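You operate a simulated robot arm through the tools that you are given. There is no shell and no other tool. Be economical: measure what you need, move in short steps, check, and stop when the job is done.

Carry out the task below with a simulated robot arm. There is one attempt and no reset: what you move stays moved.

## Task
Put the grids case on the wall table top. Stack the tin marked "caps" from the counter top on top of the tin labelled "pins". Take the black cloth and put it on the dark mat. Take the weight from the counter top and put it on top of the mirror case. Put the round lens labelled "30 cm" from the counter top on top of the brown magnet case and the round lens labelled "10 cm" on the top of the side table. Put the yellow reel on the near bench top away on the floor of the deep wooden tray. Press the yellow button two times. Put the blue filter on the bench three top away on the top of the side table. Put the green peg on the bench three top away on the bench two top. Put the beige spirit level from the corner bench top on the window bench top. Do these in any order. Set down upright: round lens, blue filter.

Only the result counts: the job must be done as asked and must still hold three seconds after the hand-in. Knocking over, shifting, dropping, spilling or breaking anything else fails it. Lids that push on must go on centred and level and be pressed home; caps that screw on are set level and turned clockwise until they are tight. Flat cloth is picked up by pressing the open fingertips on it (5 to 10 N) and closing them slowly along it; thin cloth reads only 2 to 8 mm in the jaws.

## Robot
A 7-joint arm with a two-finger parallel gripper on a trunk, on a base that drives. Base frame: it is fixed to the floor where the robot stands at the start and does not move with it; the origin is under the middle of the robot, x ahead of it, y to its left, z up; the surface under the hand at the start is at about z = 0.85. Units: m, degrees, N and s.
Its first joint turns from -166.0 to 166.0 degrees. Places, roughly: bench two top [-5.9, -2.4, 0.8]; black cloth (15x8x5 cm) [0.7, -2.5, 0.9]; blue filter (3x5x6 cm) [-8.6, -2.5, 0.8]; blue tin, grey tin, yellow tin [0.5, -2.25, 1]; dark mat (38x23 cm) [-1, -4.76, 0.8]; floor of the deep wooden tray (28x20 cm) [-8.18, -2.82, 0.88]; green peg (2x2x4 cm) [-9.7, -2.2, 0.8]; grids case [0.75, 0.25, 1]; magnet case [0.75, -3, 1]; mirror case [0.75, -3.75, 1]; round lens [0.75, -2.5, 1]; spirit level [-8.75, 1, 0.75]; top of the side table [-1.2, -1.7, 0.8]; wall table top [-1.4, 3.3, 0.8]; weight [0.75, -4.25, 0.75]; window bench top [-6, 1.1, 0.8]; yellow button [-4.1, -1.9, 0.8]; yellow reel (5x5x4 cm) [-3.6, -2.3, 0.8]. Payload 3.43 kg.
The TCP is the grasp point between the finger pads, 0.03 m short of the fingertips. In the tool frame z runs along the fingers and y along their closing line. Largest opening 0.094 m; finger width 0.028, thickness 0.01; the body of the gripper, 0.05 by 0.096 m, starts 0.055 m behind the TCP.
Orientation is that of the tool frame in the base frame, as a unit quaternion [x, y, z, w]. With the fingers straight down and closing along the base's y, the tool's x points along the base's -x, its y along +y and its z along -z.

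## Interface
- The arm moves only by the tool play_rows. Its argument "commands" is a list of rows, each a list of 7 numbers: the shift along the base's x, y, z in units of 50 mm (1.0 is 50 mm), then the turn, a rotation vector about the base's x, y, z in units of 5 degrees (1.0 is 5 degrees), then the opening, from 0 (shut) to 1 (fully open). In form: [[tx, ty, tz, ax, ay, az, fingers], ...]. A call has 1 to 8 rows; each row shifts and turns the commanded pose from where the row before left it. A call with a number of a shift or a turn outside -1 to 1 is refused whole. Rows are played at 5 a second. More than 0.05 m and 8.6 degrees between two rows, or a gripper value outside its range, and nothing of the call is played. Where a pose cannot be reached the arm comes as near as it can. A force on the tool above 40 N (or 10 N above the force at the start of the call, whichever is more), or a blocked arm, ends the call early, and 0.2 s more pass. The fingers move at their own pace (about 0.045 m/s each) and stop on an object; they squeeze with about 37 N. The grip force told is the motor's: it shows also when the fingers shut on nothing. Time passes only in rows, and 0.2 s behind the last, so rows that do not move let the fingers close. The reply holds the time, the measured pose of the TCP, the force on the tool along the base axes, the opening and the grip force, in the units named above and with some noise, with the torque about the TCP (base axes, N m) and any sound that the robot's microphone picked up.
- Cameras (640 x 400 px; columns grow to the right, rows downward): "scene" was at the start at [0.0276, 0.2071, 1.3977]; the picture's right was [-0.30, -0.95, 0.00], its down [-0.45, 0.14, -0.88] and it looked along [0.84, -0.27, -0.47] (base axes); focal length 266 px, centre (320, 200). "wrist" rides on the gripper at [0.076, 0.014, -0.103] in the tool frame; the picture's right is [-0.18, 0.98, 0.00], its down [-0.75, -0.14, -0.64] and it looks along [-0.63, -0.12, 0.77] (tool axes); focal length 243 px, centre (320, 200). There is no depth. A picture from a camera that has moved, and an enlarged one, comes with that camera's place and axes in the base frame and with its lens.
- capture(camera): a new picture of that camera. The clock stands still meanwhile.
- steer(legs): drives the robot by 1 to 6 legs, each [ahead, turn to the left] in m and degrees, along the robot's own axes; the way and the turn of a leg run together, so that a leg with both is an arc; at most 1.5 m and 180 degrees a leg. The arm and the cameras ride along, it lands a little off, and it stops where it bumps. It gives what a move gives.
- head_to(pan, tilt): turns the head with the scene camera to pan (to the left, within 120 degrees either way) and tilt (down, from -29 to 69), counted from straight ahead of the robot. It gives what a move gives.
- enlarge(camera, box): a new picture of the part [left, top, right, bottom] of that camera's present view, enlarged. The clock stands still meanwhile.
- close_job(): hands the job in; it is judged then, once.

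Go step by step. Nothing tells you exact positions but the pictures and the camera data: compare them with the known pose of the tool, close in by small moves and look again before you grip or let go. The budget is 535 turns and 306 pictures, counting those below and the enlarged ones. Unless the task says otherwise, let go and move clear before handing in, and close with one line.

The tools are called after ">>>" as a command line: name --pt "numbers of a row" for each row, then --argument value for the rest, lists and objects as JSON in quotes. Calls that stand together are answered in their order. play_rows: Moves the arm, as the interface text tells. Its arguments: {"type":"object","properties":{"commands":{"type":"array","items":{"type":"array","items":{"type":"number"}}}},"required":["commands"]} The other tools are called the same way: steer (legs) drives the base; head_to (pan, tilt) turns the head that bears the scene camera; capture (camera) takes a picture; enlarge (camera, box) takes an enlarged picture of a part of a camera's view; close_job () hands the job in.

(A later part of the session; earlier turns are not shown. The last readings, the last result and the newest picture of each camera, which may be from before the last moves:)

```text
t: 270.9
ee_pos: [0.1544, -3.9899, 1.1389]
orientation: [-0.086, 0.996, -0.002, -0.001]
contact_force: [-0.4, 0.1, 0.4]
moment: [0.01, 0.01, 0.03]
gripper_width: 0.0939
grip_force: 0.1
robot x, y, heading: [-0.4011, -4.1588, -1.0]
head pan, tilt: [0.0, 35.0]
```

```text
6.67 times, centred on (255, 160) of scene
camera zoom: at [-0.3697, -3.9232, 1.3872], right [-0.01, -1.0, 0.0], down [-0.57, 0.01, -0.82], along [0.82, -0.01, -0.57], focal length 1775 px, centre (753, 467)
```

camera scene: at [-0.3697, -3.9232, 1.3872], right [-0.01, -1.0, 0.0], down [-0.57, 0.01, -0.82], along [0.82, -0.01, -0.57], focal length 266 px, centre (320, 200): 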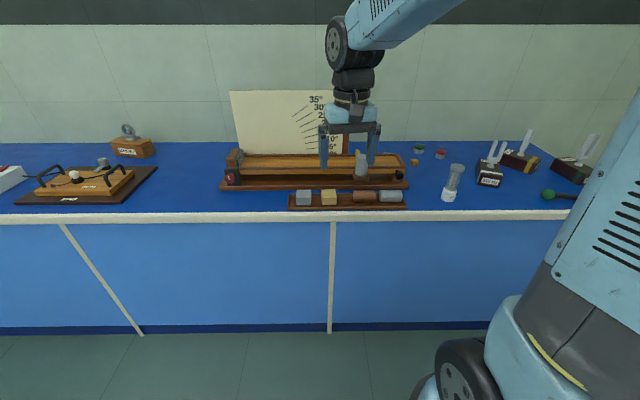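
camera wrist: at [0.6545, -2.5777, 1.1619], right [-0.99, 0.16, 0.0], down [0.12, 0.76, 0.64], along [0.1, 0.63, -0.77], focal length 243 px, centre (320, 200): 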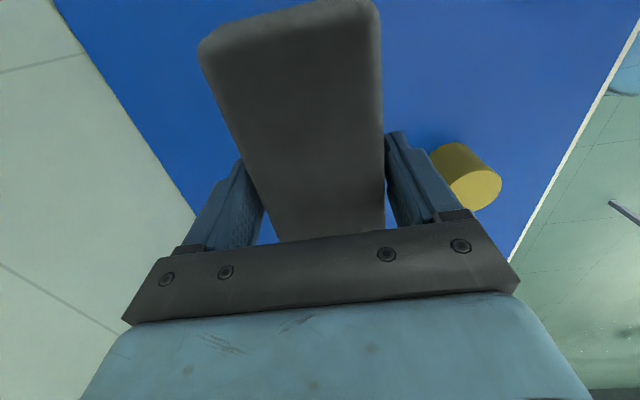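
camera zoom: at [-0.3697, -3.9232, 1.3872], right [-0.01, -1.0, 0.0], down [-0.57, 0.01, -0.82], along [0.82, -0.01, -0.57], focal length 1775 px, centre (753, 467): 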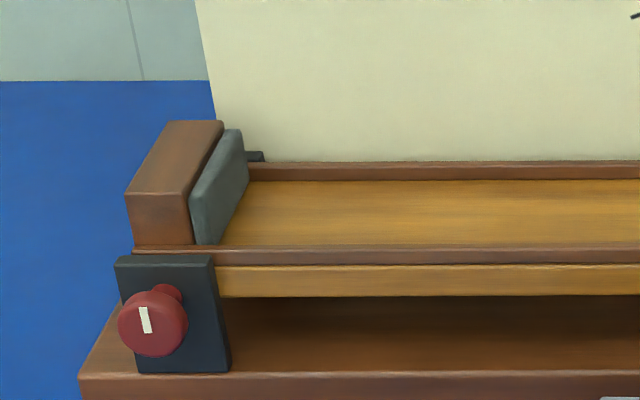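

The weight is the "200 g" slotted disc behind the ramp near (0.80, −4.26). Mirror case is probably behind the angle board. Drive closer and look with the wrist camera.

>>> steer --legs '[[0.36, 0]]'

>>> play_rows --pt "0.3 -0.8 0 0 0 0 1" --pt "0.3 -0.8 0 0 0 0 1" --pt "0.3 -0.8 0 0 0 0 1" --pt "0.3 -0.8 0 0 0 0 1" --pt "0.3 -0.8 0 0 0 0 1" --pt "0.3 -0.8 0 0 0 0 1" --pt "0.3 -0.8 0 0 0 0 1"

>>> play_rows --pt "0.7 0 0 0 0 0 1" --pt "0.7 0 0 0 0 0 1"

>>> capture --camera "wrist"

>>> capture --camera "scene"

```text
t: 273.2
ee_pos: [0.5132, -3.9957, 1.1396]
orientation: [-0.086, 0.996, -0.002, 0.0]
contact_force: [-0.3, 0.4, 0.4]
moment: [-0.02, -0.01, 0.01]
gripper_width: 0.0941
grip_force: 0.0
robot x, y, heading: [-0.0419, -4.1629, -0.8]
head pan, tilt: [0.0, 35.0]
```

```text
t: 274.8
ee_pos: [0.6177, -4.2727, 1.1405]
orientation: [-0.085, 0.996, -0.002, -0.001]
contact_force: [0.3, 0.4, 1.1]
moment: [-0.05, -0.03, -0.04]
gripper_width: 0.0939
grip_force: 0.0
robot x, y, heading: [-0.0412, -4.1604, -0.9]
head pan, tilt: [0.0, 35.0]
```

```text
t: 275.4
ee_pos: [0.6885, -4.2745, 1.1408]
orientation: [-0.086, 0.996, -0.002, 0.0]
contact_force: [-0.8, -0.2, 0.7]
moment: [0.03, -0.01, 0.01]
gripper_width: 0.094
grip_force: 0.0
robot x, y, heading: [-0.0443, -4.1611, -1.0]
head pan, tilt: [0.0, 35.0]
```

```text
214 pictures are left
camera wrist: at [0.609, -4.2722, 1.2435], right [0.01, 1.0, 0.0], down [0.77, -0.01, 0.64], along [0.64, -0.01, -0.77], focal length 243 px, centre (320, 200)
```

wrist: 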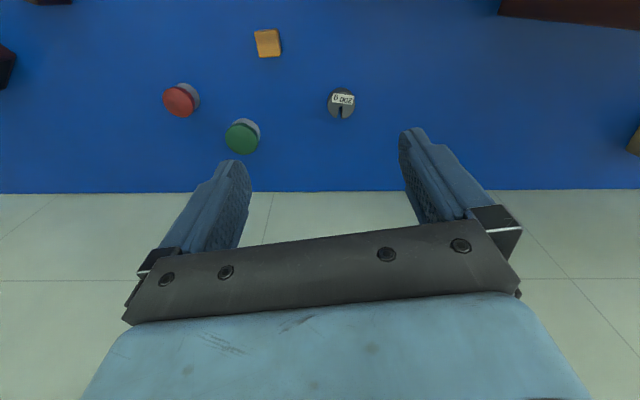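

```text
213 pictures are left
camera scene: at [-0.0112, -3.9282, 1.3872], right [-0.01, -1.0, 0.0], down [-0.57, 0.01, -0.82], along [0.82, -0.01, -0.57], focal length 266 px, centre (320, 200)
```

scene: 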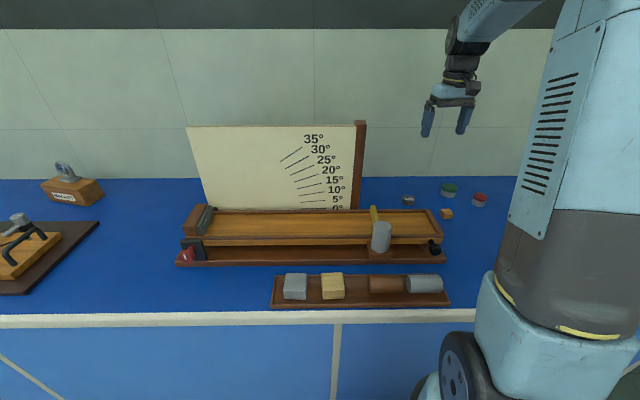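

Weight at ≈(0.73, −4.24); the corner of a wooden case is visible behind the board near (0.8, −3.8). Enlarge the weight.

>>> enlarge --camera "wrist" --box '[300, 75, 380, 135]'

>>> enlarge --camera "scene" --box '[390, 180, 430, 210]'

```text
6.67 times, centred on (340, 105) of wrist
camera zoom: at [0.609, -4.2722, 1.2435], right [0.01, 1.0, 0.0], down [0.77, -0.01, 0.64], along [0.64, -0.01, -0.77], focal length 1618 px, centre (187, 833)
```

zoom: 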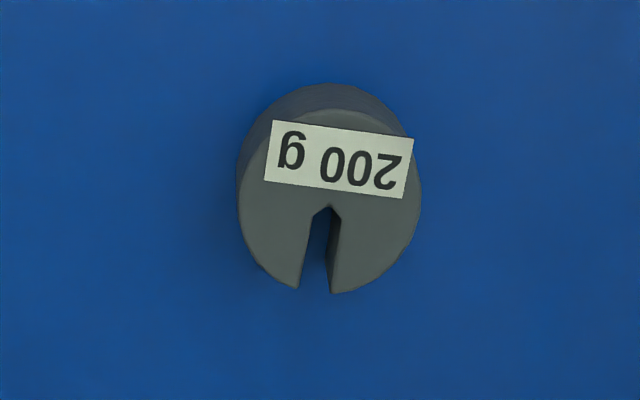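

```text
13.33 times, centred on (410, 195) of scene
camera zoom: at [-0.0112, -3.9282, 1.3872], right [-0.01, -1.0, 0.0], down [-0.57, 0.01, -0.82], along [0.82, -0.01, -0.57], focal length 3550 px, centre (-880, 267)
```

zoom: 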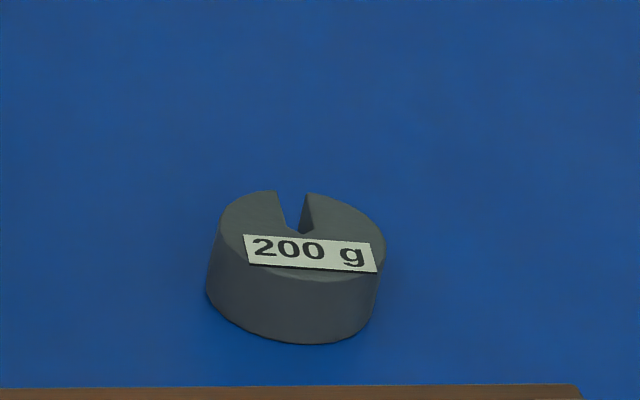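

Weight: dia ≈4.3 cm, height ≈2.2 cm, at (0.737, −4.242). Hover close above.

>>> play_rows --pt "0.5 0.33 -0.4 0 0 -0.5 1" --pt "0.47 0.32 -0.7 0 0 -0.5 1" --pt "0 0 -0.9 0 0 -0.5 1" --pt "0 0 -0.9 0 0 -0.5 1" --pt "0 0 -0.9 0 0 0 1"

>>> capture --camera "wrist"

>>> enlarge --camera "scene" --box '[360, 130, 460, 220]'

```text
t: 276.6
ee_pos: [0.7342, -4.2422, 0.9499]
orientation: [0.001, 1.0, -0.002, -0.001]
contact_force: [-0.6, 0.1, 0.5]
moment: [0.0, -0.04, -0.01]
gripper_width: 0.0938
grip_force: 0.0
robot x, y, heading: [-0.0417, -4.1608, -1.1]
head pan, tilt: [0.0, 35.0]
```

```text
210 pictures are left
camera wrist: at [0.6579, -4.227, 1.0532], right [0.19, 0.98, 0.0], down [0.75, -0.14, 0.64], along [0.63, -0.12, -0.77], focal length 243 px, centre (320, 200)
```

wrist: 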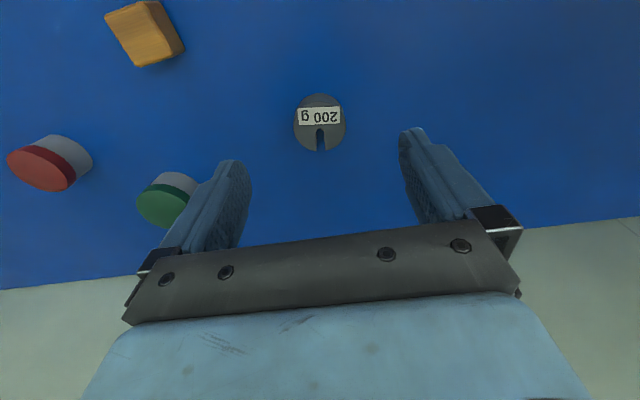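

```text
4.44 times, centred on (410, 175) of scene
camera zoom: at [-0.0109, -3.9282, 1.3872], right [-0.02, -1.0, 0.0], down [-0.57, 0.01, -0.82], along [0.82, -0.01, -0.57], focal length 1183 px, centre (-80, 311)
```

zoom: 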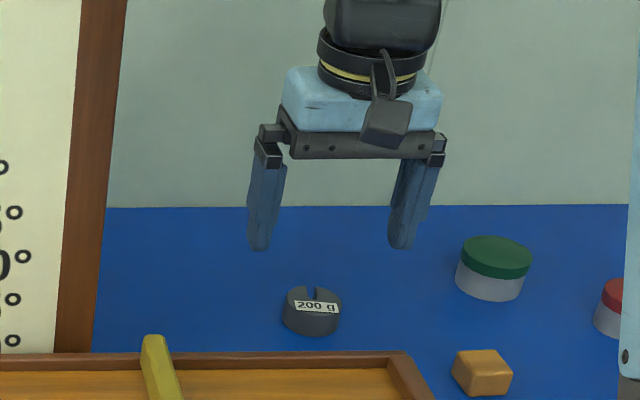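

Aligned. Descend and grip.

>>> play_rows --pt "-0.05 0 -0.6 0 0 0 1" --pt "0 0 -0.5 0 0 0 1" --pt "0 0 -0.25 0 0 0 1"

>>> play_rows --pt "0 0 0 0 0 0 0" --pt "0 0 0 0 0 0 0" --pt "0 0 0 0 0 0 0" --pt "0 0 0 0 0 0 0" --pt "0 0 0 0 0 0 0" --pt "0 0 0 0 0 0 0" --pt "0 0 0 0 0 0 0"

>>> play_rows --pt "0 0 0.1 0 0 0 0" --pt "0 0 0.2 0 0 0 0" --pt "0 0 0.3 0 0 0 0"

>>> capture --camera "wrist"

```text
t: 277.4
ee_pos: [0.7336, -4.2421, 0.8825]
orientation: [0.001, 1.0, -0.001, -0.001]
contact_force: [-0.4, -0.2, 0.4]
moment: [-0.02, 0.01, 0.02]
gripper_width: 0.0941
grip_force: 0.0
robot x, y, heading: [-0.0433, -4.1635, -1.1]
head pan, tilt: [0.0, 35.0]
```

```text
t: 279.0
ee_pos: [0.7341, -4.2431, 0.8823]
orientation: [0.001, 1.0, -0.002, 0.0]
contact_force: [-0.3, 0.2, -0.4]
moment: [0.04, 0.0, 0.02]
gripper_width: 0.0409
grip_force: 36.7
robot x, y, heading: [-0.0433, -4.1607, -0.8]
head pan, tilt: [0.0, 35.0]
```

```text
t: 279.8
ee_pos: [0.7348, -4.2441, 0.9134]
orientation: [0.0, 1.0, -0.001, 0.0]
contact_force: [0.3, 0.5, -2.4]
moment: [0.0, -0.01, -0.01]
gripper_width: 0.041
grip_force: 36.8
robot x, y, heading: [-0.0434, -4.1582, -0.9]
head pan, tilt: [0.0, 35.0]
```

```text
208 pictures are left
camera wrist: at [0.6578, -4.2285, 1.0157], right [0.19, 0.98, 0.0], down [0.75, -0.14, 0.64], along [0.63, -0.12, -0.77], focal length 243 px, centre (320, 200)
```

wrist: 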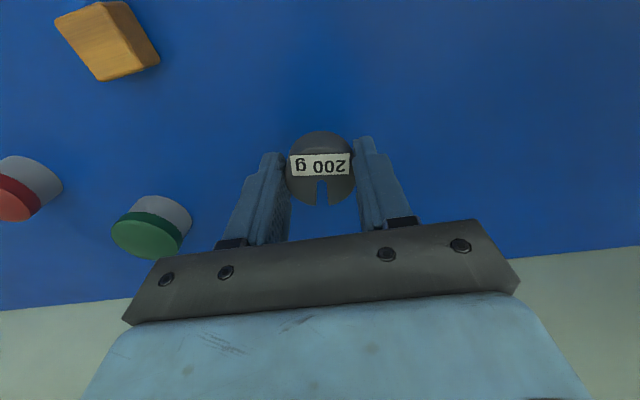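

Weight held. Lift high and turn the camera toward the case behind the board.

>>> play_rows --pt "0 0 0.8 0 0 0.5 0" --pt "0 0 0.9 0 0 1 0" --pt "0 0 0.9 0 0 1 0" --pt "0 0 0.9 0 0 1 0" --pt "0 0 0.9 0 0 1 0" --pt "0 0 0.9 0 0 1 0" --pt "0 0 0.9 0 0 1 0" --pt "0 0 0.6 0 0 1 0"

>>> play_rows --pt "0.2 0 0 0 0 1 0" --pt "0.2 0 0 0 0 1 0" --pt "0.2 0 0 0 0 1 0" --pt "0.2 0 0 0 0 1 0" --pt "0.2 0 0 0 0 1 0" --pt "0 0 0 0 0 1 0" --pt "0 0 0 0 0 1 0" --pt "0 0 0 0 0 1 0"

>>> capture --camera "wrist"

>>> capture --camera "scene"

```text
t: 281.6
ee_pos: [0.733, -4.2425, 1.2519]
orientation: [-0.322, 0.947, -0.002, -0.001]
contact_force: [0.3, 1.0, -2.4]
moment: [0.0, 0.01, 0.0]
gripper_width: 0.0408
grip_force: 36.7
robot x, y, heading: [-0.0427, -4.161, -1.2]
head pan, tilt: [0.0, 35.0]
```

```text
t: 283.4
ee_pos: [0.7846, -4.2425, 1.2537]
orientation: [-0.625, 0.78, -0.001, -0.001]
contact_force: [-0.2, 0.3, -2.2]
moment: [-0.02, 0.02, -0.03]
gripper_width: 0.0409
grip_force: 36.8
robot x, y, heading: [-0.0434, -4.1578, -0.7]
head pan, tilt: [0.0, 35.0]
```

```text
207 pictures are left
camera wrist: at [0.7534, -4.3137, 1.3555], right [-0.92, 0.39, 0.0], down [0.3, 0.71, 0.64], along [0.25, 0.59, -0.77], focal length 243 px, centre (320, 200)
```

wrist: 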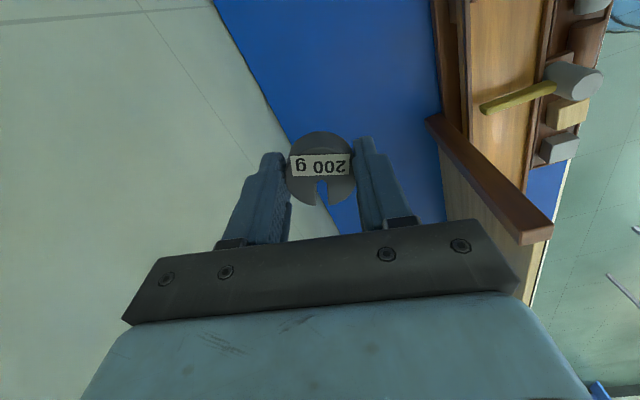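

```text
206 pictures are left
camera scene: at [-0.0103, -3.9282, 1.3872], right [-0.01, -1.0, 0.0], down [-0.57, 0.01, -0.82], along [0.82, -0.01, -0.57], focal length 266 px, centre (320, 200)
```

scene: 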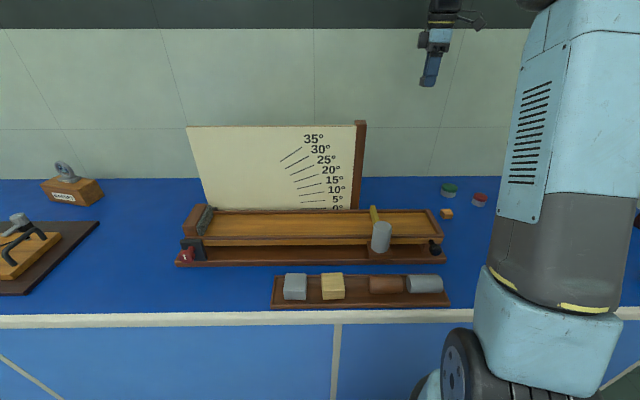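

Board stands at x≈0.62, top ≈1.18. Move the tool north behind/above it to view the case.

>>> play_rows --pt "0.1 0.7 0 0 0 0 0" --pt "0.1 0.9 0 0 0 0 0" --pt "0.1 0.9 0 0 0 0 0" --pt "0.1 0.9 0 0 0 0 0" --pt "0 0.9 0 0 0 0 0" --pt "0 0.9 0 0 0 0 0" --pt "0 0.9 0 0 0 0 0" --pt "0 0.9 0 0 0 0 0"

>>> capture --camera "wrist"

```text
t: 285.2
ee_pos: [0.8018, -3.8953, 1.2531]
orientation: [-0.624, 0.781, -0.002, 0.001]
contact_force: [0.4, -0.7, -1.2]
moment: [0.08, -0.03, 0.01]
gripper_width: 0.0409
grip_force: 37.1
robot x, y, heading: [-0.0435, -4.1631, -0.8]
head pan, tilt: [0.0, 35.0]
```

```text
205 pictures are left
camera wrist: at [0.7713, -3.9654, 1.3562], right [-0.92, 0.4, 0.0], down [0.3, 0.71, 0.64], along [0.26, 0.59, -0.77], focal length 243 px, centre (320, 200)
```

wrist: 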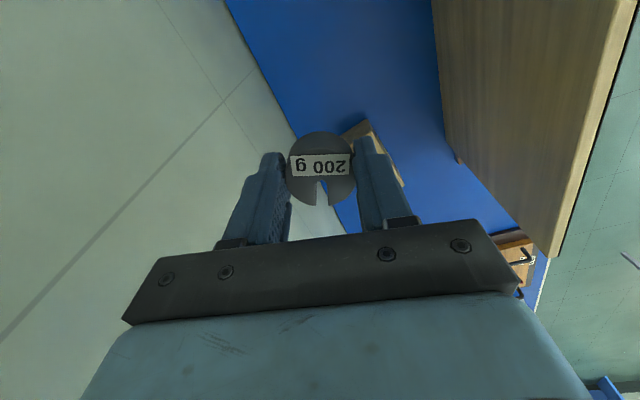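

>>> play_rows --pt "0 0.8 0 0 0 0 0" --pt "0 0.9 0 0 0 0 0" --pt "0 0.9 0 0 0 0 0" --pt "0 0.6 0 0 0 0 0"

>>> capture --camera "wrist"

```text
t: 286.2
ee_pos: [0.8043, -3.7333, 1.2521]
orientation: [-0.625, 0.781, -0.001, 0.0]
contact_force: [0.3, -0.8, -1.4]
moment: [0.03, -0.03, 0.0]
gripper_width: 0.0409
grip_force: 36.6
robot x, y, heading: [-0.0432, -4.1641, -0.8]
head pan, tilt: [0.0, 35.0]
```

```text
204 pictures are left
camera wrist: at [0.772, -3.8038, 1.3555], right [-0.92, 0.4, 0.0], down [0.3, 0.71, 0.64], along [0.26, 0.59, -0.77], focal length 243 px, centre (320, 200)
```

wrist: 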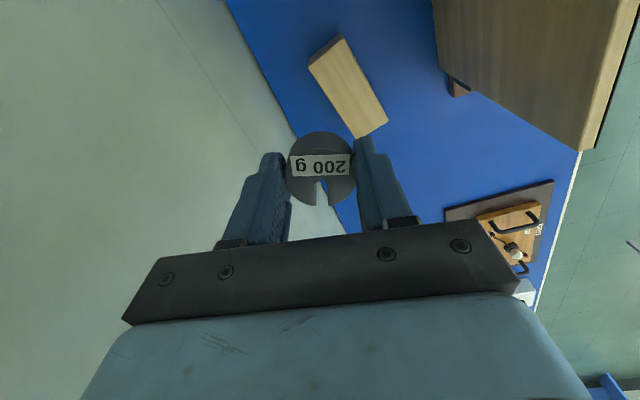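

>>> enlarge --camera "wrist" --box '[290, 20, 410, 150]'

```text
3.08 times, centred on (350, 85) of wrist
camera zoom: at [0.772, -3.8038, 1.3555], right [-0.92, 0.4, 0.0], down [0.3, 0.71, 0.64], along [0.26, 0.59, -0.77], focal length 746 px, centre (228, 554)
```

zoom: 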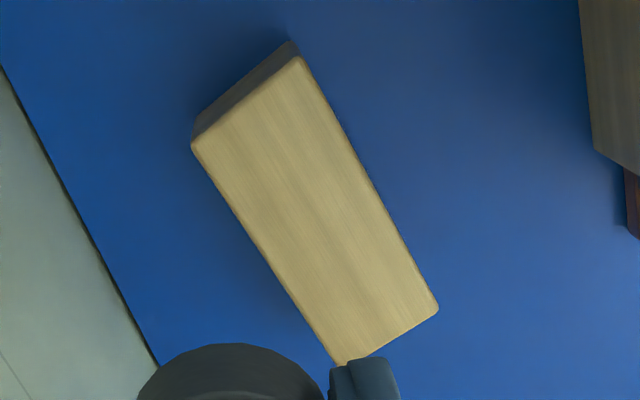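

Mirror case top centre ≈(0.777, −3.665), behind the board. To avoid the forearm crossing the board, I'll relocate the robot north (y≈−3.12) first.

>>> play_rows --pt "0 0 0.8 0 0 0 0" --pt "-0.6 -0.74 0.2 0 0 0 0" --pt "-0.6 -0.74 0 0 0 0 0" --pt "-0.6 -0.74 0 0 0 0 0" --pt "-0.6 -0.74 0 0 0 0 0" --pt "-0.6 -0.74 0 0 0 0 0" --pt "-0.6 -0.74 0 0 0 0 0" --pt "-0.6 -0.74 0 0 0 0 0"

>>> play_rows --pt "-0.6 -0.74 0 0 0 0 0" --pt "-0.6 -0.74 0 0 0 0 0"

>>> steer --legs '[[-0.36, 0], [0, 45]]'

>>> steer --legs '[[0, 45], [0.95, 0]]'

>>> steer --legs '[[0, -45]]'

>>> steer --legs '[[0, -45]]'

>>> capture --camera "scene"

```text
t: 288.0
ee_pos: [0.5955, -3.9936, 1.2833]
orientation: [-0.626, 0.78, -0.001, 0.0]
contact_force: [0.6, 0.7, -2.2]
moment: [-0.05, 0.04, 0.04]
gripper_width: 0.0408
grip_force: 37.3
out of reach, approached as far as the arm can: row 1
robot x, y, heading: [-0.0411, -4.1612, -0.9]
head pan, tilt: [0.0, 35.0]
```

```text
t: 288.6
ee_pos: [0.5356, -4.0696, 1.2823]
orientation: [-0.625, 0.78, -0.001, 0.0]
contact_force: [0.9, 0.1, -3.1]
moment: [-0.04, 0.07, -0.01]
gripper_width: 0.0413
grip_force: 36.6
robot x, y, heading: [-0.0408, -4.164, -0.9]
head pan, tilt: [0.0, 35.0]
```

```text
t: 293.3
ee_pos: [-0.0652, -3.6792, 1.2821]
orientation: [0.878, -0.478, 0.001, 0.0]
contact_force: [0.4, -0.9, -2.5]
moment: [-0.03, 0.04, 0.01]
gripper_width: 0.041
grip_force: 37.2
robot x, y, heading: [-0.3696, -4.1904, 44.6]
head pan, tilt: [0.0, 35.0]
```

```text
t: 300.6
ee_pos: [-0.4722, -2.6644, 1.284]
orientation: [0.993, -0.121, 0.001, -0.002]
contact_force: [0.8, -0.3, -1.3]
moment: [0.01, -0.03, 0.0]
gripper_width: 0.041
grip_force: 36.5
robot x, y, heading: [-0.3342, -3.2451, 87.7]
head pan, tilt: [0.0, 35.0]
```

```text
t: 303.3
ee_pos: [-0.0169, -2.7427, 1.2836]
orientation: [0.87, -0.494, 0.001, -0.001]
contact_force: [-0.5, -0.2, -1.3]
moment: [0.0, 0.03, 0.0]
gripper_width: 0.0409
grip_force: 36.7
robot x, y, heading: [-0.3657, -3.2086, 42.6]
head pan, tilt: [0.0, 35.0]
```

```text
t: 306.0
ee_pos: [0.2101, -3.1381, 1.2845]
orientation: [-0.609, 0.793, -0.001, 0.0]
contact_force: [0.0, -0.1, -2.2]
moment: [0.01, -0.02, 0.02]
gripper_width: 0.0411
grip_force: 37.2
robot x, y, heading: [-0.3657, -3.1616, -2.7]
head pan, tilt: [0.0, 35.0]
```

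```text
202 pictures are left
camera scene: at [-0.3295, -2.927, 1.3872], right [-0.05, -1.0, 0.0], down [-0.57, 0.03, -0.82], along [0.82, -0.04, -0.57], focal length 266 px, centre (320, 200)
```

scene: 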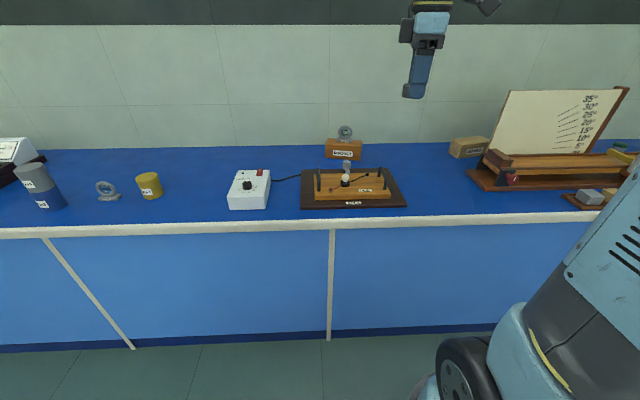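

The mirror case is now visible directly. Drive up.

>>> steer --legs '[[0.37, 0]]'

>>> head_to --pan -20 --tilt 35

>>> capture --camera "scene"

```text
t: 308.4
ee_pos: [0.582, -3.1601, 1.2858]
orientation: [-0.607, 0.795, -0.001, 0.0]
contact_force: [0.1, -0.2, -1.5]
moment: [-0.02, -0.02, 0.0]
gripper_width: 0.0408
grip_force: 37.2
robot x, y, heading: [0.0024, -3.1759, -3.0]
head pan, tilt: [0.0, 35.0]
```

```text
t: 309.2
ee_pos: [0.5822, -3.1584, 1.2842]
orientation: [-0.607, 0.795, -0.001, 0.0]
contact_force: [-0.9, 1.3, -1.2]
moment: [0.0, 0.03, 0.01]
gripper_width: 0.0408
grip_force: 37.4
robot x, y, heading: [0.0014, -3.1776, -2.9]
head pan, tilt: [-20.0, 35.0]
```

```text
201 pictures are left
camera scene: at [0.0369, -2.9745, 1.3872], right [-0.39, -0.92, 0.0], down [-0.53, 0.22, -0.82], along [0.75, -0.32, -0.57], focal length 266 px, centre (320, 200)
```

scene: 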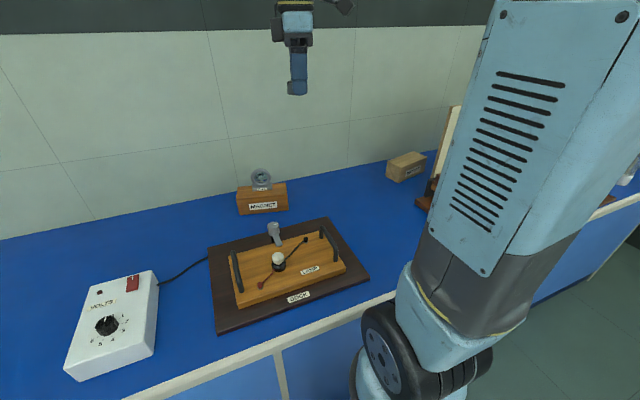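

>>> enlarge --camera "scene" --box '[370, 135, 450, 195]'

```text
6.67 times, centred on (410, 165) of scene
camera zoom: at [0.0369, -2.9745, 1.3872], right [-0.39, -0.92, 0.0], down [-0.53, 0.22, -0.82], along [0.75, -0.32, -0.57], focal length 1775 px, centre (-280, 433)
```

zoom: 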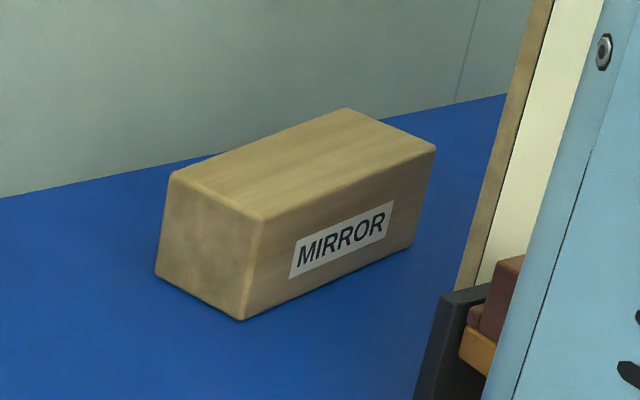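

Mirror case top at z≈0.915, centre (0.78, −3.667). I'll set the weight at (0.774, −3.64).

>>> play_rows --pt "0.32 -0.79 0 0 0 0 0" --pt "0.32 -0.79 0 0 0 0 0" --pt "0.32 -0.79 0 0 0 0 0" --pt "0.32 -0.79 0 0 0 0 0" --pt "0.32 -0.79 0 0 0 0 0" --pt "0.32 -0.79 0 0 0 0 0" --pt "0.32 -0.79 0 0 0 0 0" --pt "0.32 -0.79 0 0 0 0 0"

>>> play_rows --pt "0.32 -0.79 -0.3 0 0 0 0" --pt "0.32 -0.79 -0.4 0 0 0 0" --pt "0.32 -0.79 -0.4 0 0 0 0" --pt "0.32 -0.86 -0.4 0 0 0 0" --pt "0 0 -0.7 0 0 0 0" --pt "0 0 -0.8 0 0 0 0" --pt "0 0 -0.8 0 0 0 0"

>>> capture --camera "scene"

>>> capture --camera "wrist"

```text
t: 311.1
ee_pos: [0.7116, -3.4775, 1.286]
orientation: [-0.606, 0.795, -0.002, 0.001]
contact_force: [-0.2, 0.2, -1.9]
moment: [-0.06, -0.01, -0.01]
gripper_width: 0.041
grip_force: 37.0
robot x, y, heading: [0.0033, -3.1799, -2.6]
head pan, tilt: [-20.0, 35.0]
```

```text
t: 312.6
ee_pos: [0.7744, -3.6381, 1.0937]
orientation: [-0.606, 0.795, -0.002, 0.0]
contact_force: [0.2, -0.2, -1.3]
moment: [-0.01, -0.02, -0.01]
gripper_width: 0.041
grip_force: 37.0
robot x, y, heading: [0.0054, -3.1781, -3.1]
head pan, tilt: [-20.0, 35.0]
```

```text
199 pictures are left
camera scene: at [0.037, -2.9745, 1.3872], right [-0.39, -0.92, 0.0], down [-0.53, 0.22, -0.82], along [0.75, -0.32, -0.57], focal length 266 px, centre (320, 200)
```

scene: 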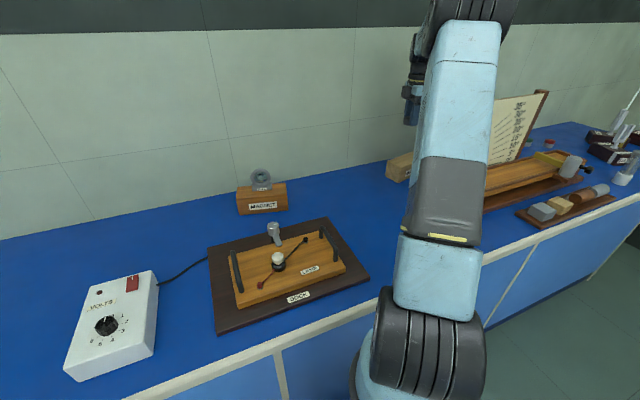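

```text
198 pictures are left
camera wrist: at [0.7395, -3.7072, 1.1972], right [-0.9, 0.44, 0.0], down [0.33, 0.69, 0.64], along [0.28, 0.58, -0.77], focal length 243 px, centre (320, 200)
```

wrist: 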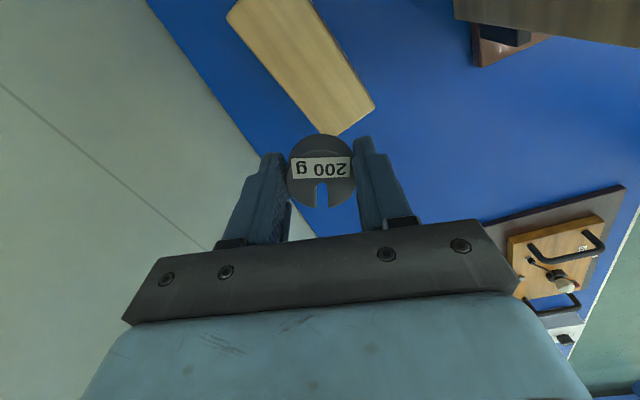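

>>> play_rows --pt "-0.1 0 -0.7 0 0 0 0" --pt "0 0 -0.8 0 0 0 0" --pt "0 0 -0.7 0 0 0 0" --pt "0 0 -0.4 0 0 0 0"

>>> capture --camera "wrist"

```text
t: 313.6
ee_pos: [0.7698, -3.638, 0.9648]
orientation: [-0.607, 0.795, -0.001, -0.001]
contact_force: [0.6, -0.2, -2.4]
moment: [0.0, -0.03, -0.01]
gripper_width: 0.0408
grip_force: 37.3
robot x, y, heading: [-0.0007, -3.1776, -3.1]
head pan, tilt: [-20.0, 35.0]
```

```text
197 pictures are left
camera wrist: at [0.734, -3.7076, 1.0682], right [-0.9, 0.44, 0.0], down [0.33, 0.69, 0.64], along [0.28, 0.58, -0.77], focal length 243 px, centre (320, 200)
```

wrist: 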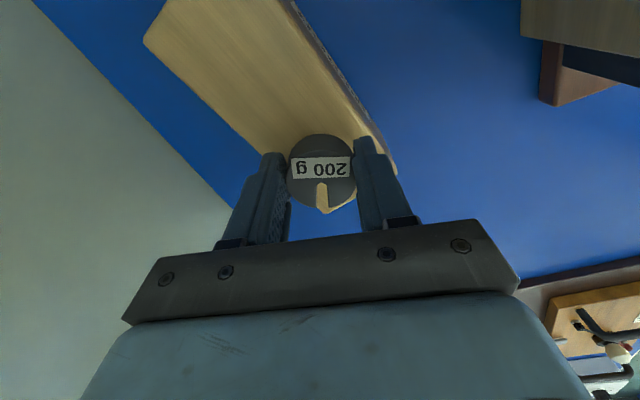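

Move 12 mm further from the case end, then lower to contact.

>>> play_rows --pt "0.05 -0.25 0 0 0 0 0" --pt "0 0 -0.15 0 0 0 0" --pt "0 0 -0.1 0 0 0 0"

>>> play_rows --pt "0 0 -0.07 0 0 0 0"

>>> play_rows --pt "0 0 -0.07 0 0 0 0"

```text
t: 314.4
ee_pos: [0.7718, -3.6492, 0.9537]
orientation: [-0.607, 0.795, -0.001, 0.0]
contact_force: [0.7, 0.2, -1.7]
moment: [0.04, 0.0, 0.04]
gripper_width: 0.0407
grip_force: 36.5
robot x, y, heading: [0.0022, -3.1801, -3.4]
head pan, tilt: [-20.0, 35.0]
```

```text
t: 314.9
ee_pos: [0.7709, -3.6487, 0.9519]
orientation: [-0.607, 0.795, -0.003, 0.0]
contact_force: [0.0, 1.1, 13.4]
moment: [0.22, 0.2, 0.01]
gripper_width: 0.0411
grip_force: 36.9
robot x, y, heading: [0.0039, -3.1786, -2.9]
head pan, tilt: [-20.0, 35.0]
```

```text
t: 315.2
ee_pos: [0.7711, -3.6485, 0.9505]
orientation: [-0.607, 0.794, -0.005, 0.001]
contact_force: [4.3, 0.4, 36.9]
moment: [0.49, 0.51, 0.06]
gripper_width: 0.0413
grip_force: 37.4
robot x, y, heading: [0.0036, -3.1814, -2.9]
head pan, tilt: [-20.0, 35.0]
```

>>> play_rows --pt "0 0 0.07 0 0 0 0" --pt "0 0 0 0 0 0 1" --pt "0 0 0 0 0 0 1" --pt "0 0 0 0 0 0 1" --pt "0 0 0.3 0 0 0 1" --pt "0 0 0.7 0 0 0 1" --pt "0 0 1 0 0 0 1" --pt "0 0 1 0 0 0 1"

>>> capture --camera "wrist"

```text
t: 317.1
ee_pos: [0.771, -3.6521, 1.0973]
orientation: [-0.606, 0.795, -0.001, -0.001]
contact_force: [1.3, 0.5, 0.0]
moment: [0.02, 0.01, 0.0]
gripper_width: 0.0943
grip_force: 0.1
robot x, y, heading: [0.0043, -3.1778, -3.1]
head pan, tilt: [-20.0, 35.0]
```

```text
196 pictures are left
camera wrist: at [0.736, -3.7213, 1.2005], right [-0.9, 0.44, 0.0], down [0.33, 0.69, 0.64], along [0.28, 0.58, -0.77], focal length 243 px, centre (320, 200)
```

wrist: 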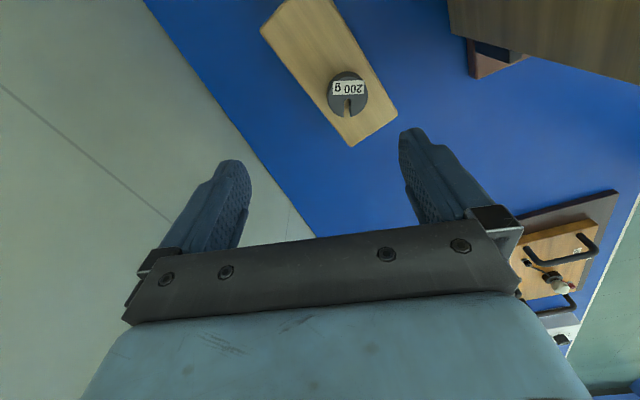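

Weight is on the mirror case. Retract, reset tool yaw, and leave toward the near bench.

>>> play_rows --pt "0 0 0.9 0 0 0 1" --pt "0 0 0.9 0 0 0 1" --pt "0 0 0.9 0 0 0 1" --pt "-0.3 0.75 0.3 0 0 -1 1" --pt "-0.3 0.75 0 0 0 -1 1" --pt "-0.3 0.75 0 0 0 -1 1" --pt "-0.3 0.75 0 0 0 -1 1" --pt "-0.3 0.75 0 0 0 -1 1"

>>> play_rows --pt "-0.3 0.75 0 0 0 -1 1" --pt "-0.3 0.75 0 0 0 -1 1" --pt "-0.3 0.75 0 0 0 -1 1" --pt "-0.3 0.75 0 0 0 -1 1" --pt "-0.3 0.75 0 0 0 -1 1" --pt "-0.3 0.75 0 0 0 -1 1" --pt "-0.3 0.75 0 0 0 -1 1" --pt "-0.3 0.75 0 0 0 -1 1"

>>> steer --legs '[[-0.36, 0], [0, 47]]'

>>> steer --legs '[[0, 47], [1.2, 0], [1.1, 0]]'

```text
t: 318.9
ee_pos: [0.6971, -3.4606, 1.2497]
orientation: [-0.419, 0.908, -0.001, -0.001]
contact_force: [-0.1, 0.4, -0.6]
moment: [0.05, 0.0, 0.0]
gripper_width: 0.0939
grip_force: 0.0
robot x, y, heading: [0.0018, -3.1738, -2.7]
head pan, tilt: [-20.0, 35.0]
```

```text
t: 320.6
ee_pos: [0.5772, -3.1621, 1.2474]
orientation: [-0.083, 0.997, -0.001, -0.001]
contact_force: [-0.1, -0.4, -0.2]
moment: [0.03, 0.0, 0.01]
gripper_width: 0.0941
grip_force: 0.1
robot x, y, heading: [0.001, -3.1752, -3.0]
head pan, tilt: [-20.0, 35.0]
```

```text
t: 325.4
ee_pos: [0.0178, -2.724, 1.249]
orientation: [-0.478, 0.878, -0.003, 0.0]
contact_force: [0.3, 0.5, 0.1]
moment: [-0.01, 0.02, 0.03]
gripper_width: 0.0937
grip_force: 0.1
robot x, y, heading: [-0.325, -3.1963, 44.3]
head pan, tilt: [-20.0, 35.0]
```

```text
t: 339.3
ee_pos: [-0.4932, -0.32, 1.2483]
orientation: [0.789, -0.614, 0.002, -0.001]
contact_force: [0.5, 0.8, -0.4]
moment: [0.01, 0.0, 0.02]
gripper_width: 0.094
grip_force: 0.0
robot x, y, heading: [-0.3827, -0.8912, 91.6]
head pan, tilt: [-20.0, 35.0]
```

>>> steer --legs '[[0, 45]]'

>>> steer --legs '[[0, 44]]'

>>> head_to --pan 0 --tilt 20

>>> capture --camera "scene"

```text
t: 342.1
ee_pos: [-0.872, -0.573, 1.2496]
orientation: [0.967, -0.256, 0.002, -0.001]
contact_force: [-1.0, 0.4, 0.3]
moment: [0.01, -0.01, 0.01]
gripper_width: 0.0941
grip_force: 0.1
robot x, y, heading: [-0.3499, -0.8555, 137.4]
head pan, tilt: [-20.0, 35.0]
```

```text
t: 344.8
ee_pos: [-0.9199, -1.0204, 1.2504]
orientation: [0.991, 0.131, 0.001, -0.002]
contact_force: [-0.8, -0.2, 0.4]
moment: [0.03, -0.02, 0.02]
gripper_width: 0.0941
grip_force: 0.1
robot x, y, heading: [-0.3538, -0.8081, -178.4]
head pan, tilt: [-20.0, 35.0]
```

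```text
t: 345.6
ee_pos: [-0.9175, -1.0207, 1.25]
orientation: [0.991, 0.131, 0.0, -0.002]
contact_force: [-0.1, 0.5, 0.2]
moment: [0.02, 0.0, 0.03]
gripper_width: 0.0937
grip_force: 0.0
robot x, y, heading: [-0.3547, -0.8064, -178.3]
head pan, tilt: [0.0, 20.0]
```

```text
195 pictures are left
camera scene: at [-0.3799, -1.0431, 1.411], right [-0.03, 1.0, 0.0], down [0.34, 0.01, -0.94], along [-0.94, -0.03, -0.34], focal length 266 px, centre (320, 200)
```

scene: 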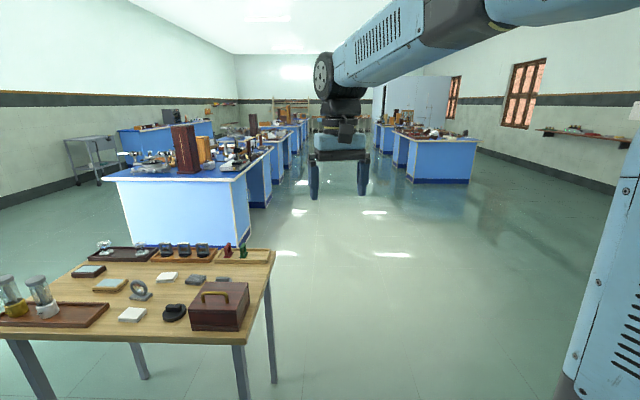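

Aisle clear. Driving west to x≈−3.7, then face the near bench.

>>> steer --legs '[[1.2, 0], [1.2, 0], [0.93, 0], [0, 45]]'

>>> steer --legs '[[0, 44]]'

>>> head_to --pan 0 --tilt 30

>>> capture --camera "scene"

```text
t: 364.3
ee_pos: [-3.9309, -1.3706, 1.2501]
orientation: [0.875, 0.485, 0.0, -0.001]
contact_force: [0.8, 0.5, -0.9]
moment: [0.0, 0.01, 0.0]
gripper_width: 0.094
grip_force: 0.0
robot x, y, heading: [-3.6946, -0.7964, -135.8]
head pan, tilt: [0.0, 20.0]
```

```text
t: 367.0
ee_pos: [-3.464, -1.3739, 1.2492]
orientation: [0.628, 0.778, 0.0, -0.001]
contact_force: [-0.6, 1.1, 0.2]
moment: [-0.01, 0.0, 0.0]
gripper_width: 0.0941
grip_force: 0.0
robot x, y, heading: [-3.746, -0.7939, -92.0]
head pan, tilt: [0.0, 20.0]
```

```text
t: 367.7
ee_pos: [-3.4642, -1.3734, 1.2523]
orientation: [0.628, 0.778, -0.001, -0.002]
contact_force: [0.5, -1.0, 0.0]
moment: [-0.01, 0.05, 0.01]
gripper_width: 0.0941
grip_force: 0.0
robot x, y, heading: [-3.7424, -0.798, -91.9]
head pan, tilt: [0.0, 30.0]
```

```text
194 pictures are left
camera scene: at [-3.5098, -0.8346, 1.395], right [-1.0, 0.03, 0.0], down [0.02, 0.5, -0.87], along [-0.03, -0.87, -0.5], focal length 266 px, centre (320, 200)
```

scene: 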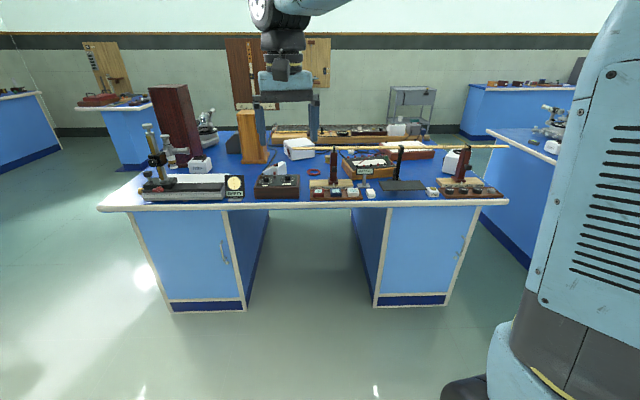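

>>> enlarge --camera "scene" --box '[230, 120, 520, 210]'

>>> enlarge --camera "scene" --box '[90, 80, 300, 210]'

```text
2.21 times, centred on (375, 165) of scene
camera zoom: at [-3.5098, -0.8346, 1.395], right [-1.0, 0.03, 0.0], down [0.02, 0.5, -0.87], along [-0.03, -0.87, -0.5], focal length 588 px, centre (199, 277)
```

zoom: 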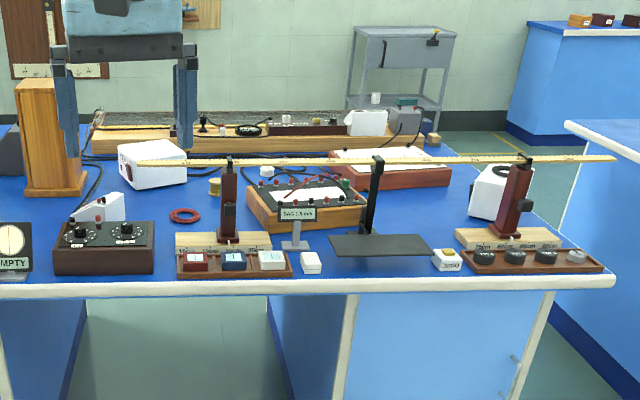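

```text
3.05 times, centred on (195, 145) of scene
camera zoom: at [-3.5098, -0.8346, 1.395], right [-1.0, 0.03, 0.0], down [0.02, 0.5, -0.87], along [-0.03, -0.87, -0.5], focal length 812 px, centre (701, 368)
```

zoom: 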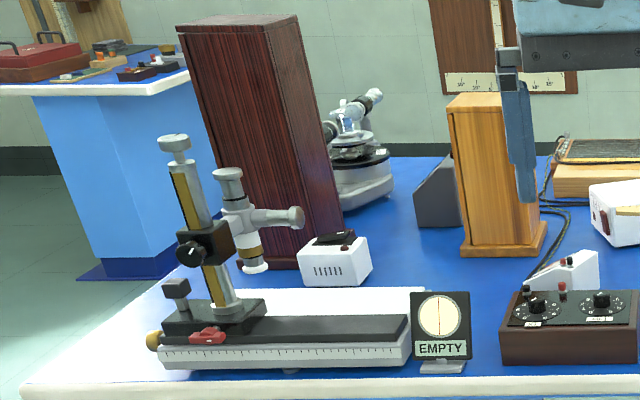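

I see the yellow reel at ≈(−3.60, −2.36) behind a metre rule on stands, and the yellow "ZERO" button at ≈(−4.09, −1.95). Drive closer.

>>> steer --legs '[[0.62, 0]]'

>>> head_to --pan 0 --tilt 40

>>> capture --camera "scene"

```text
t: 371.1
ee_pos: [-3.4778, -1.9763, 1.2507]
orientation: [0.625, 0.781, 0.0, -0.002]
contact_force: [-0.2, 0.7, 0.4]
moment: [0.02, -0.01, 0.03]
gripper_width: 0.0939
grip_force: 0.2
robot x, y, heading: [-3.7606, -1.3972, -91.1]
head pan, tilt: [0.0, 30.0]
```

```text
t: 371.9
ee_pos: [-3.4763, -1.9771, 1.2502]
orientation: [0.625, 0.781, -0.001, -0.002]
contact_force: [0.3, 0.2, -0.6]
moment: [0.01, 0.01, -0.03]
gripper_width: 0.0938
grip_force: 0.2
robot x, y, heading: [-3.7622, -1.4015, -91.4]
head pan, tilt: [0.0, 40.0]
```

```text
191 pictures are left
camera scene: at [-3.5278, -1.4328, 1.3797], right [-1.0, 0.03, 0.0], down [0.02, 0.64, -0.77], along [-0.02, -0.77, -0.64], focal length 266 px, centre (320, 200)
```

scene: 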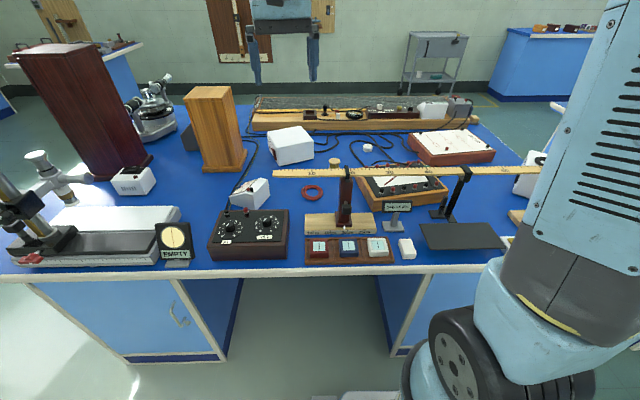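

Press the button first: move the tool above (−4.09, −1.95) using the wrist camera.

>>> play_rows --pt "-0.9 0.1 0 0 0 -0.5 0.5" --pt "-0.9 0.1 0 0 0 -0.5 0" --pt "-0.9 0 0 0 0 -0.5 0" --pt "-0.9 0 0 0 0 -0.5 0" --pt "-0.9 0 0 0 0 -0.5 0" --pt "-0.9 0 0 0 0 0 0" --pt "-0.9 0 0 0 0 0 0" --pt "-0.9 0 0 0 0 0 0"

>>> play_rows --pt "-0.9 0 0 0 0 0 0" --pt "-0.9 0 0 0 0 0 0" --pt "-0.9 0 -0.2 0 0 0 0" --pt "-0.9 0 -0.3 0 0 0 0" --pt "-0.9 0 -0.3 0 0 0 0"

>>> capture --camera "wrist"

>>> capture --camera "scene"

```text
t: 373.7
ee_pos: [-3.8372, -1.9648, 1.2519]
orientation: [0.707, 0.708, -0.001, -0.002]
contact_force: [0.4, 0.1, 0.0]
moment: [0.02, -0.01, -0.02]
gripper_width: 0.0
grip_force: 33.1
robot x, y, heading: [-3.7613, -1.4026, -91.4]
head pan, tilt: [0.0, 40.0]
```

```text
t: 374.9
ee_pos: [-4.0652, -1.9641, 1.2104]
orientation: [0.707, 0.708, -0.001, -0.002]
contact_force: [-0.5, -0.1, 0.9]
moment: [-0.01, 0.02, -0.04]
gripper_width: 0.0
grip_force: 33.3
robot x, y, heading: [-3.7619, -1.4003, -91.5]
head pan, tilt: [0.0, 40.0]
```

```text
190 pictures are left
camera wrist: at [-4.051, -1.8887, 1.3135], right [0.98, -0.18, 0.0], down [-0.14, -0.75, 0.64], along [-0.12, -0.63, -0.77], focal length 243 px, centre (320, 200)
```

wrist: 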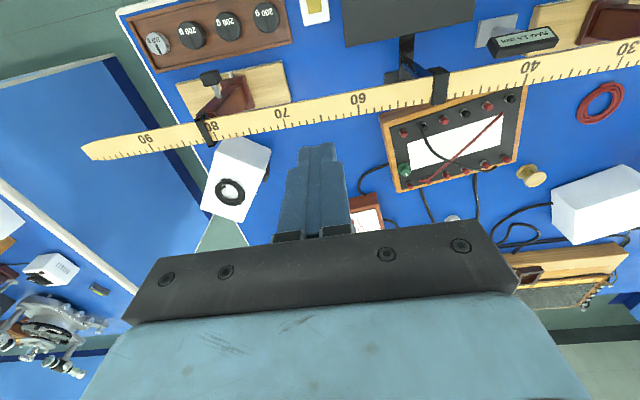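

```text
189 pictures are left
camera scene: at [-3.5273, -1.4324, 1.3795], right [-1.0, 0.03, 0.0], down [0.02, 0.64, -0.77], along [-0.02, -0.77, -0.64], focal length 266 px, centre (320, 200)
```

scene: 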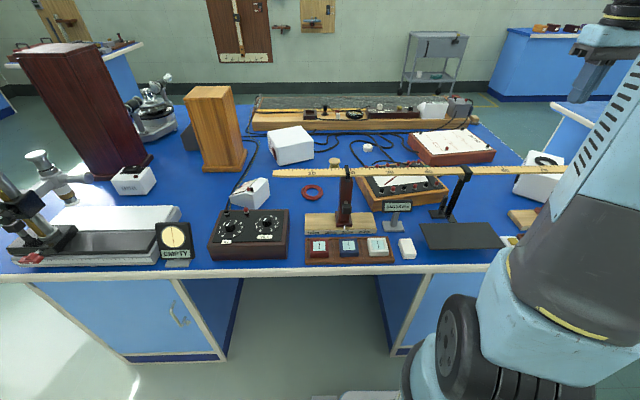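

Button appears at ≈(−4.06, −1.90), ruler about 10 cm behind it. Move over it and lower.

>>> play_rows --pt "0 0.65 0 0 0 0 0" --pt "0 0.65 -0.4 0 0 0 0" --pt "0 0 -0.8 0 0 0 0" --pt "0 0 -0.9 0 0 0 0" --pt "0 0 -0.9 0 0 0 0"

>>> capture --camera "wrist"

```text
t: 376.1
ee_pos: [-4.0623, -1.9022, 1.0604]
orientation: [0.707, 0.707, 0.0, -0.002]
contact_force: [1.0, -0.2, 0.2]
moment: [-0.02, 0.01, 0.01]
gripper_width: 0.0002
grip_force: 32.8
robot x, y, heading: [-3.7668, -1.4006, -91.3]
head pan, tilt: [0.0, 40.0]
```

```text
188 pictures are left
camera wrist: at [-4.0494, -1.8249, 1.1636], right [0.98, -0.18, 0.0], down [-0.14, -0.75, 0.64], along [-0.12, -0.63, -0.77], focal length 243 px, centre (320, 200)
```

wrist: 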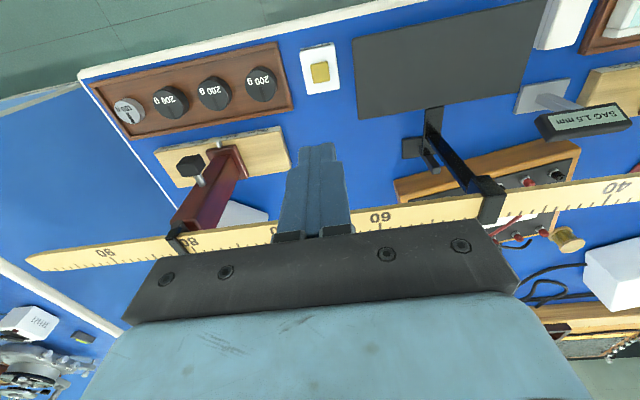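

Aligned within mm. Lower to just above the button and look.

>>> play_rows --pt "-0.02 0.1 -0.7 0 0 0 0" --pt "0 0 -0.9 0 0 0 0" --pt "0 0 -0.9 0 0 0 0" --pt "0 0 -0.8 0 0 0 0"

>>> capture --camera "wrist"

```text
t: 377.1
ee_pos: [-4.0627, -1.8977, 0.8966]
orientation: [0.706, 0.708, -0.001, -0.002]
contact_force: [-0.1, 0.3, 0.2]
moment: [0.0, 0.02, 0.01]
gripper_width: 0.0
grip_force: 32.8
robot x, y, heading: [-3.7634, -1.3999, -91.8]
head pan, tilt: [0.0, 40.0]
```

```text
187 pictures are left
camera wrist: at [-4.0488, -1.8211, 0.9994], right [0.98, -0.18, 0.0], down [-0.14, -0.75, 0.64], along [-0.12, -0.63, -0.77], focal length 243 px, centre (320, 200)
```

wrist: 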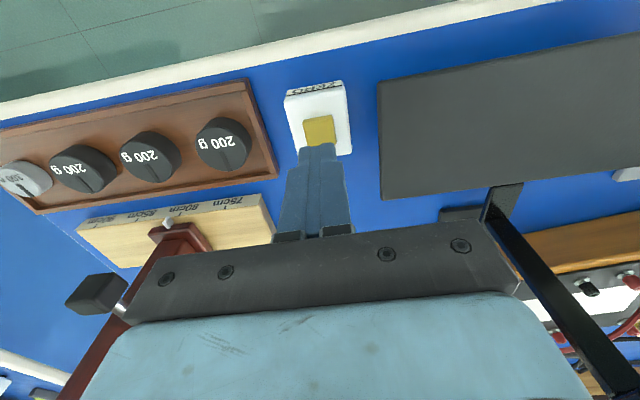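

Directly above the button. Press down in small steps.

>>> play_rows --pt "0 0 -0.2 0 0 0 0" --pt "0 0 -0.2 0 0 0 0" --pt "0 0 -0.1 0 0 0 0" --pt "0 0 -0.1 0 0 0 0"

>>> capture --camera "wrist"

```text
t: 378.1
ee_pos: [-4.0623, -1.8965, 0.8659]
orientation: [0.707, 0.707, 0.0, -0.003]
contact_force: [0.1, -0.4, 0.9]
moment: [0.0, 0.01, 0.04]
gripper_width: 0.0001
grip_force: 33.1
robot x, y, heading: [-3.7646, -1.4003, -91.4]
head pan, tilt: [0.0, 40.0]
```

```text
186 pictures are left
camera wrist: at [-4.0497, -1.8202, 0.9688], right [0.98, -0.18, 0.0], down [-0.14, -0.76, 0.64], along [-0.12, -0.63, -0.77], focal length 243 px, centre (320, 200)
```

wrist: 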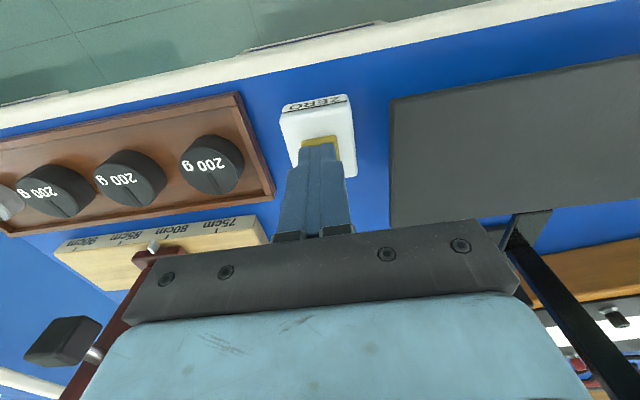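

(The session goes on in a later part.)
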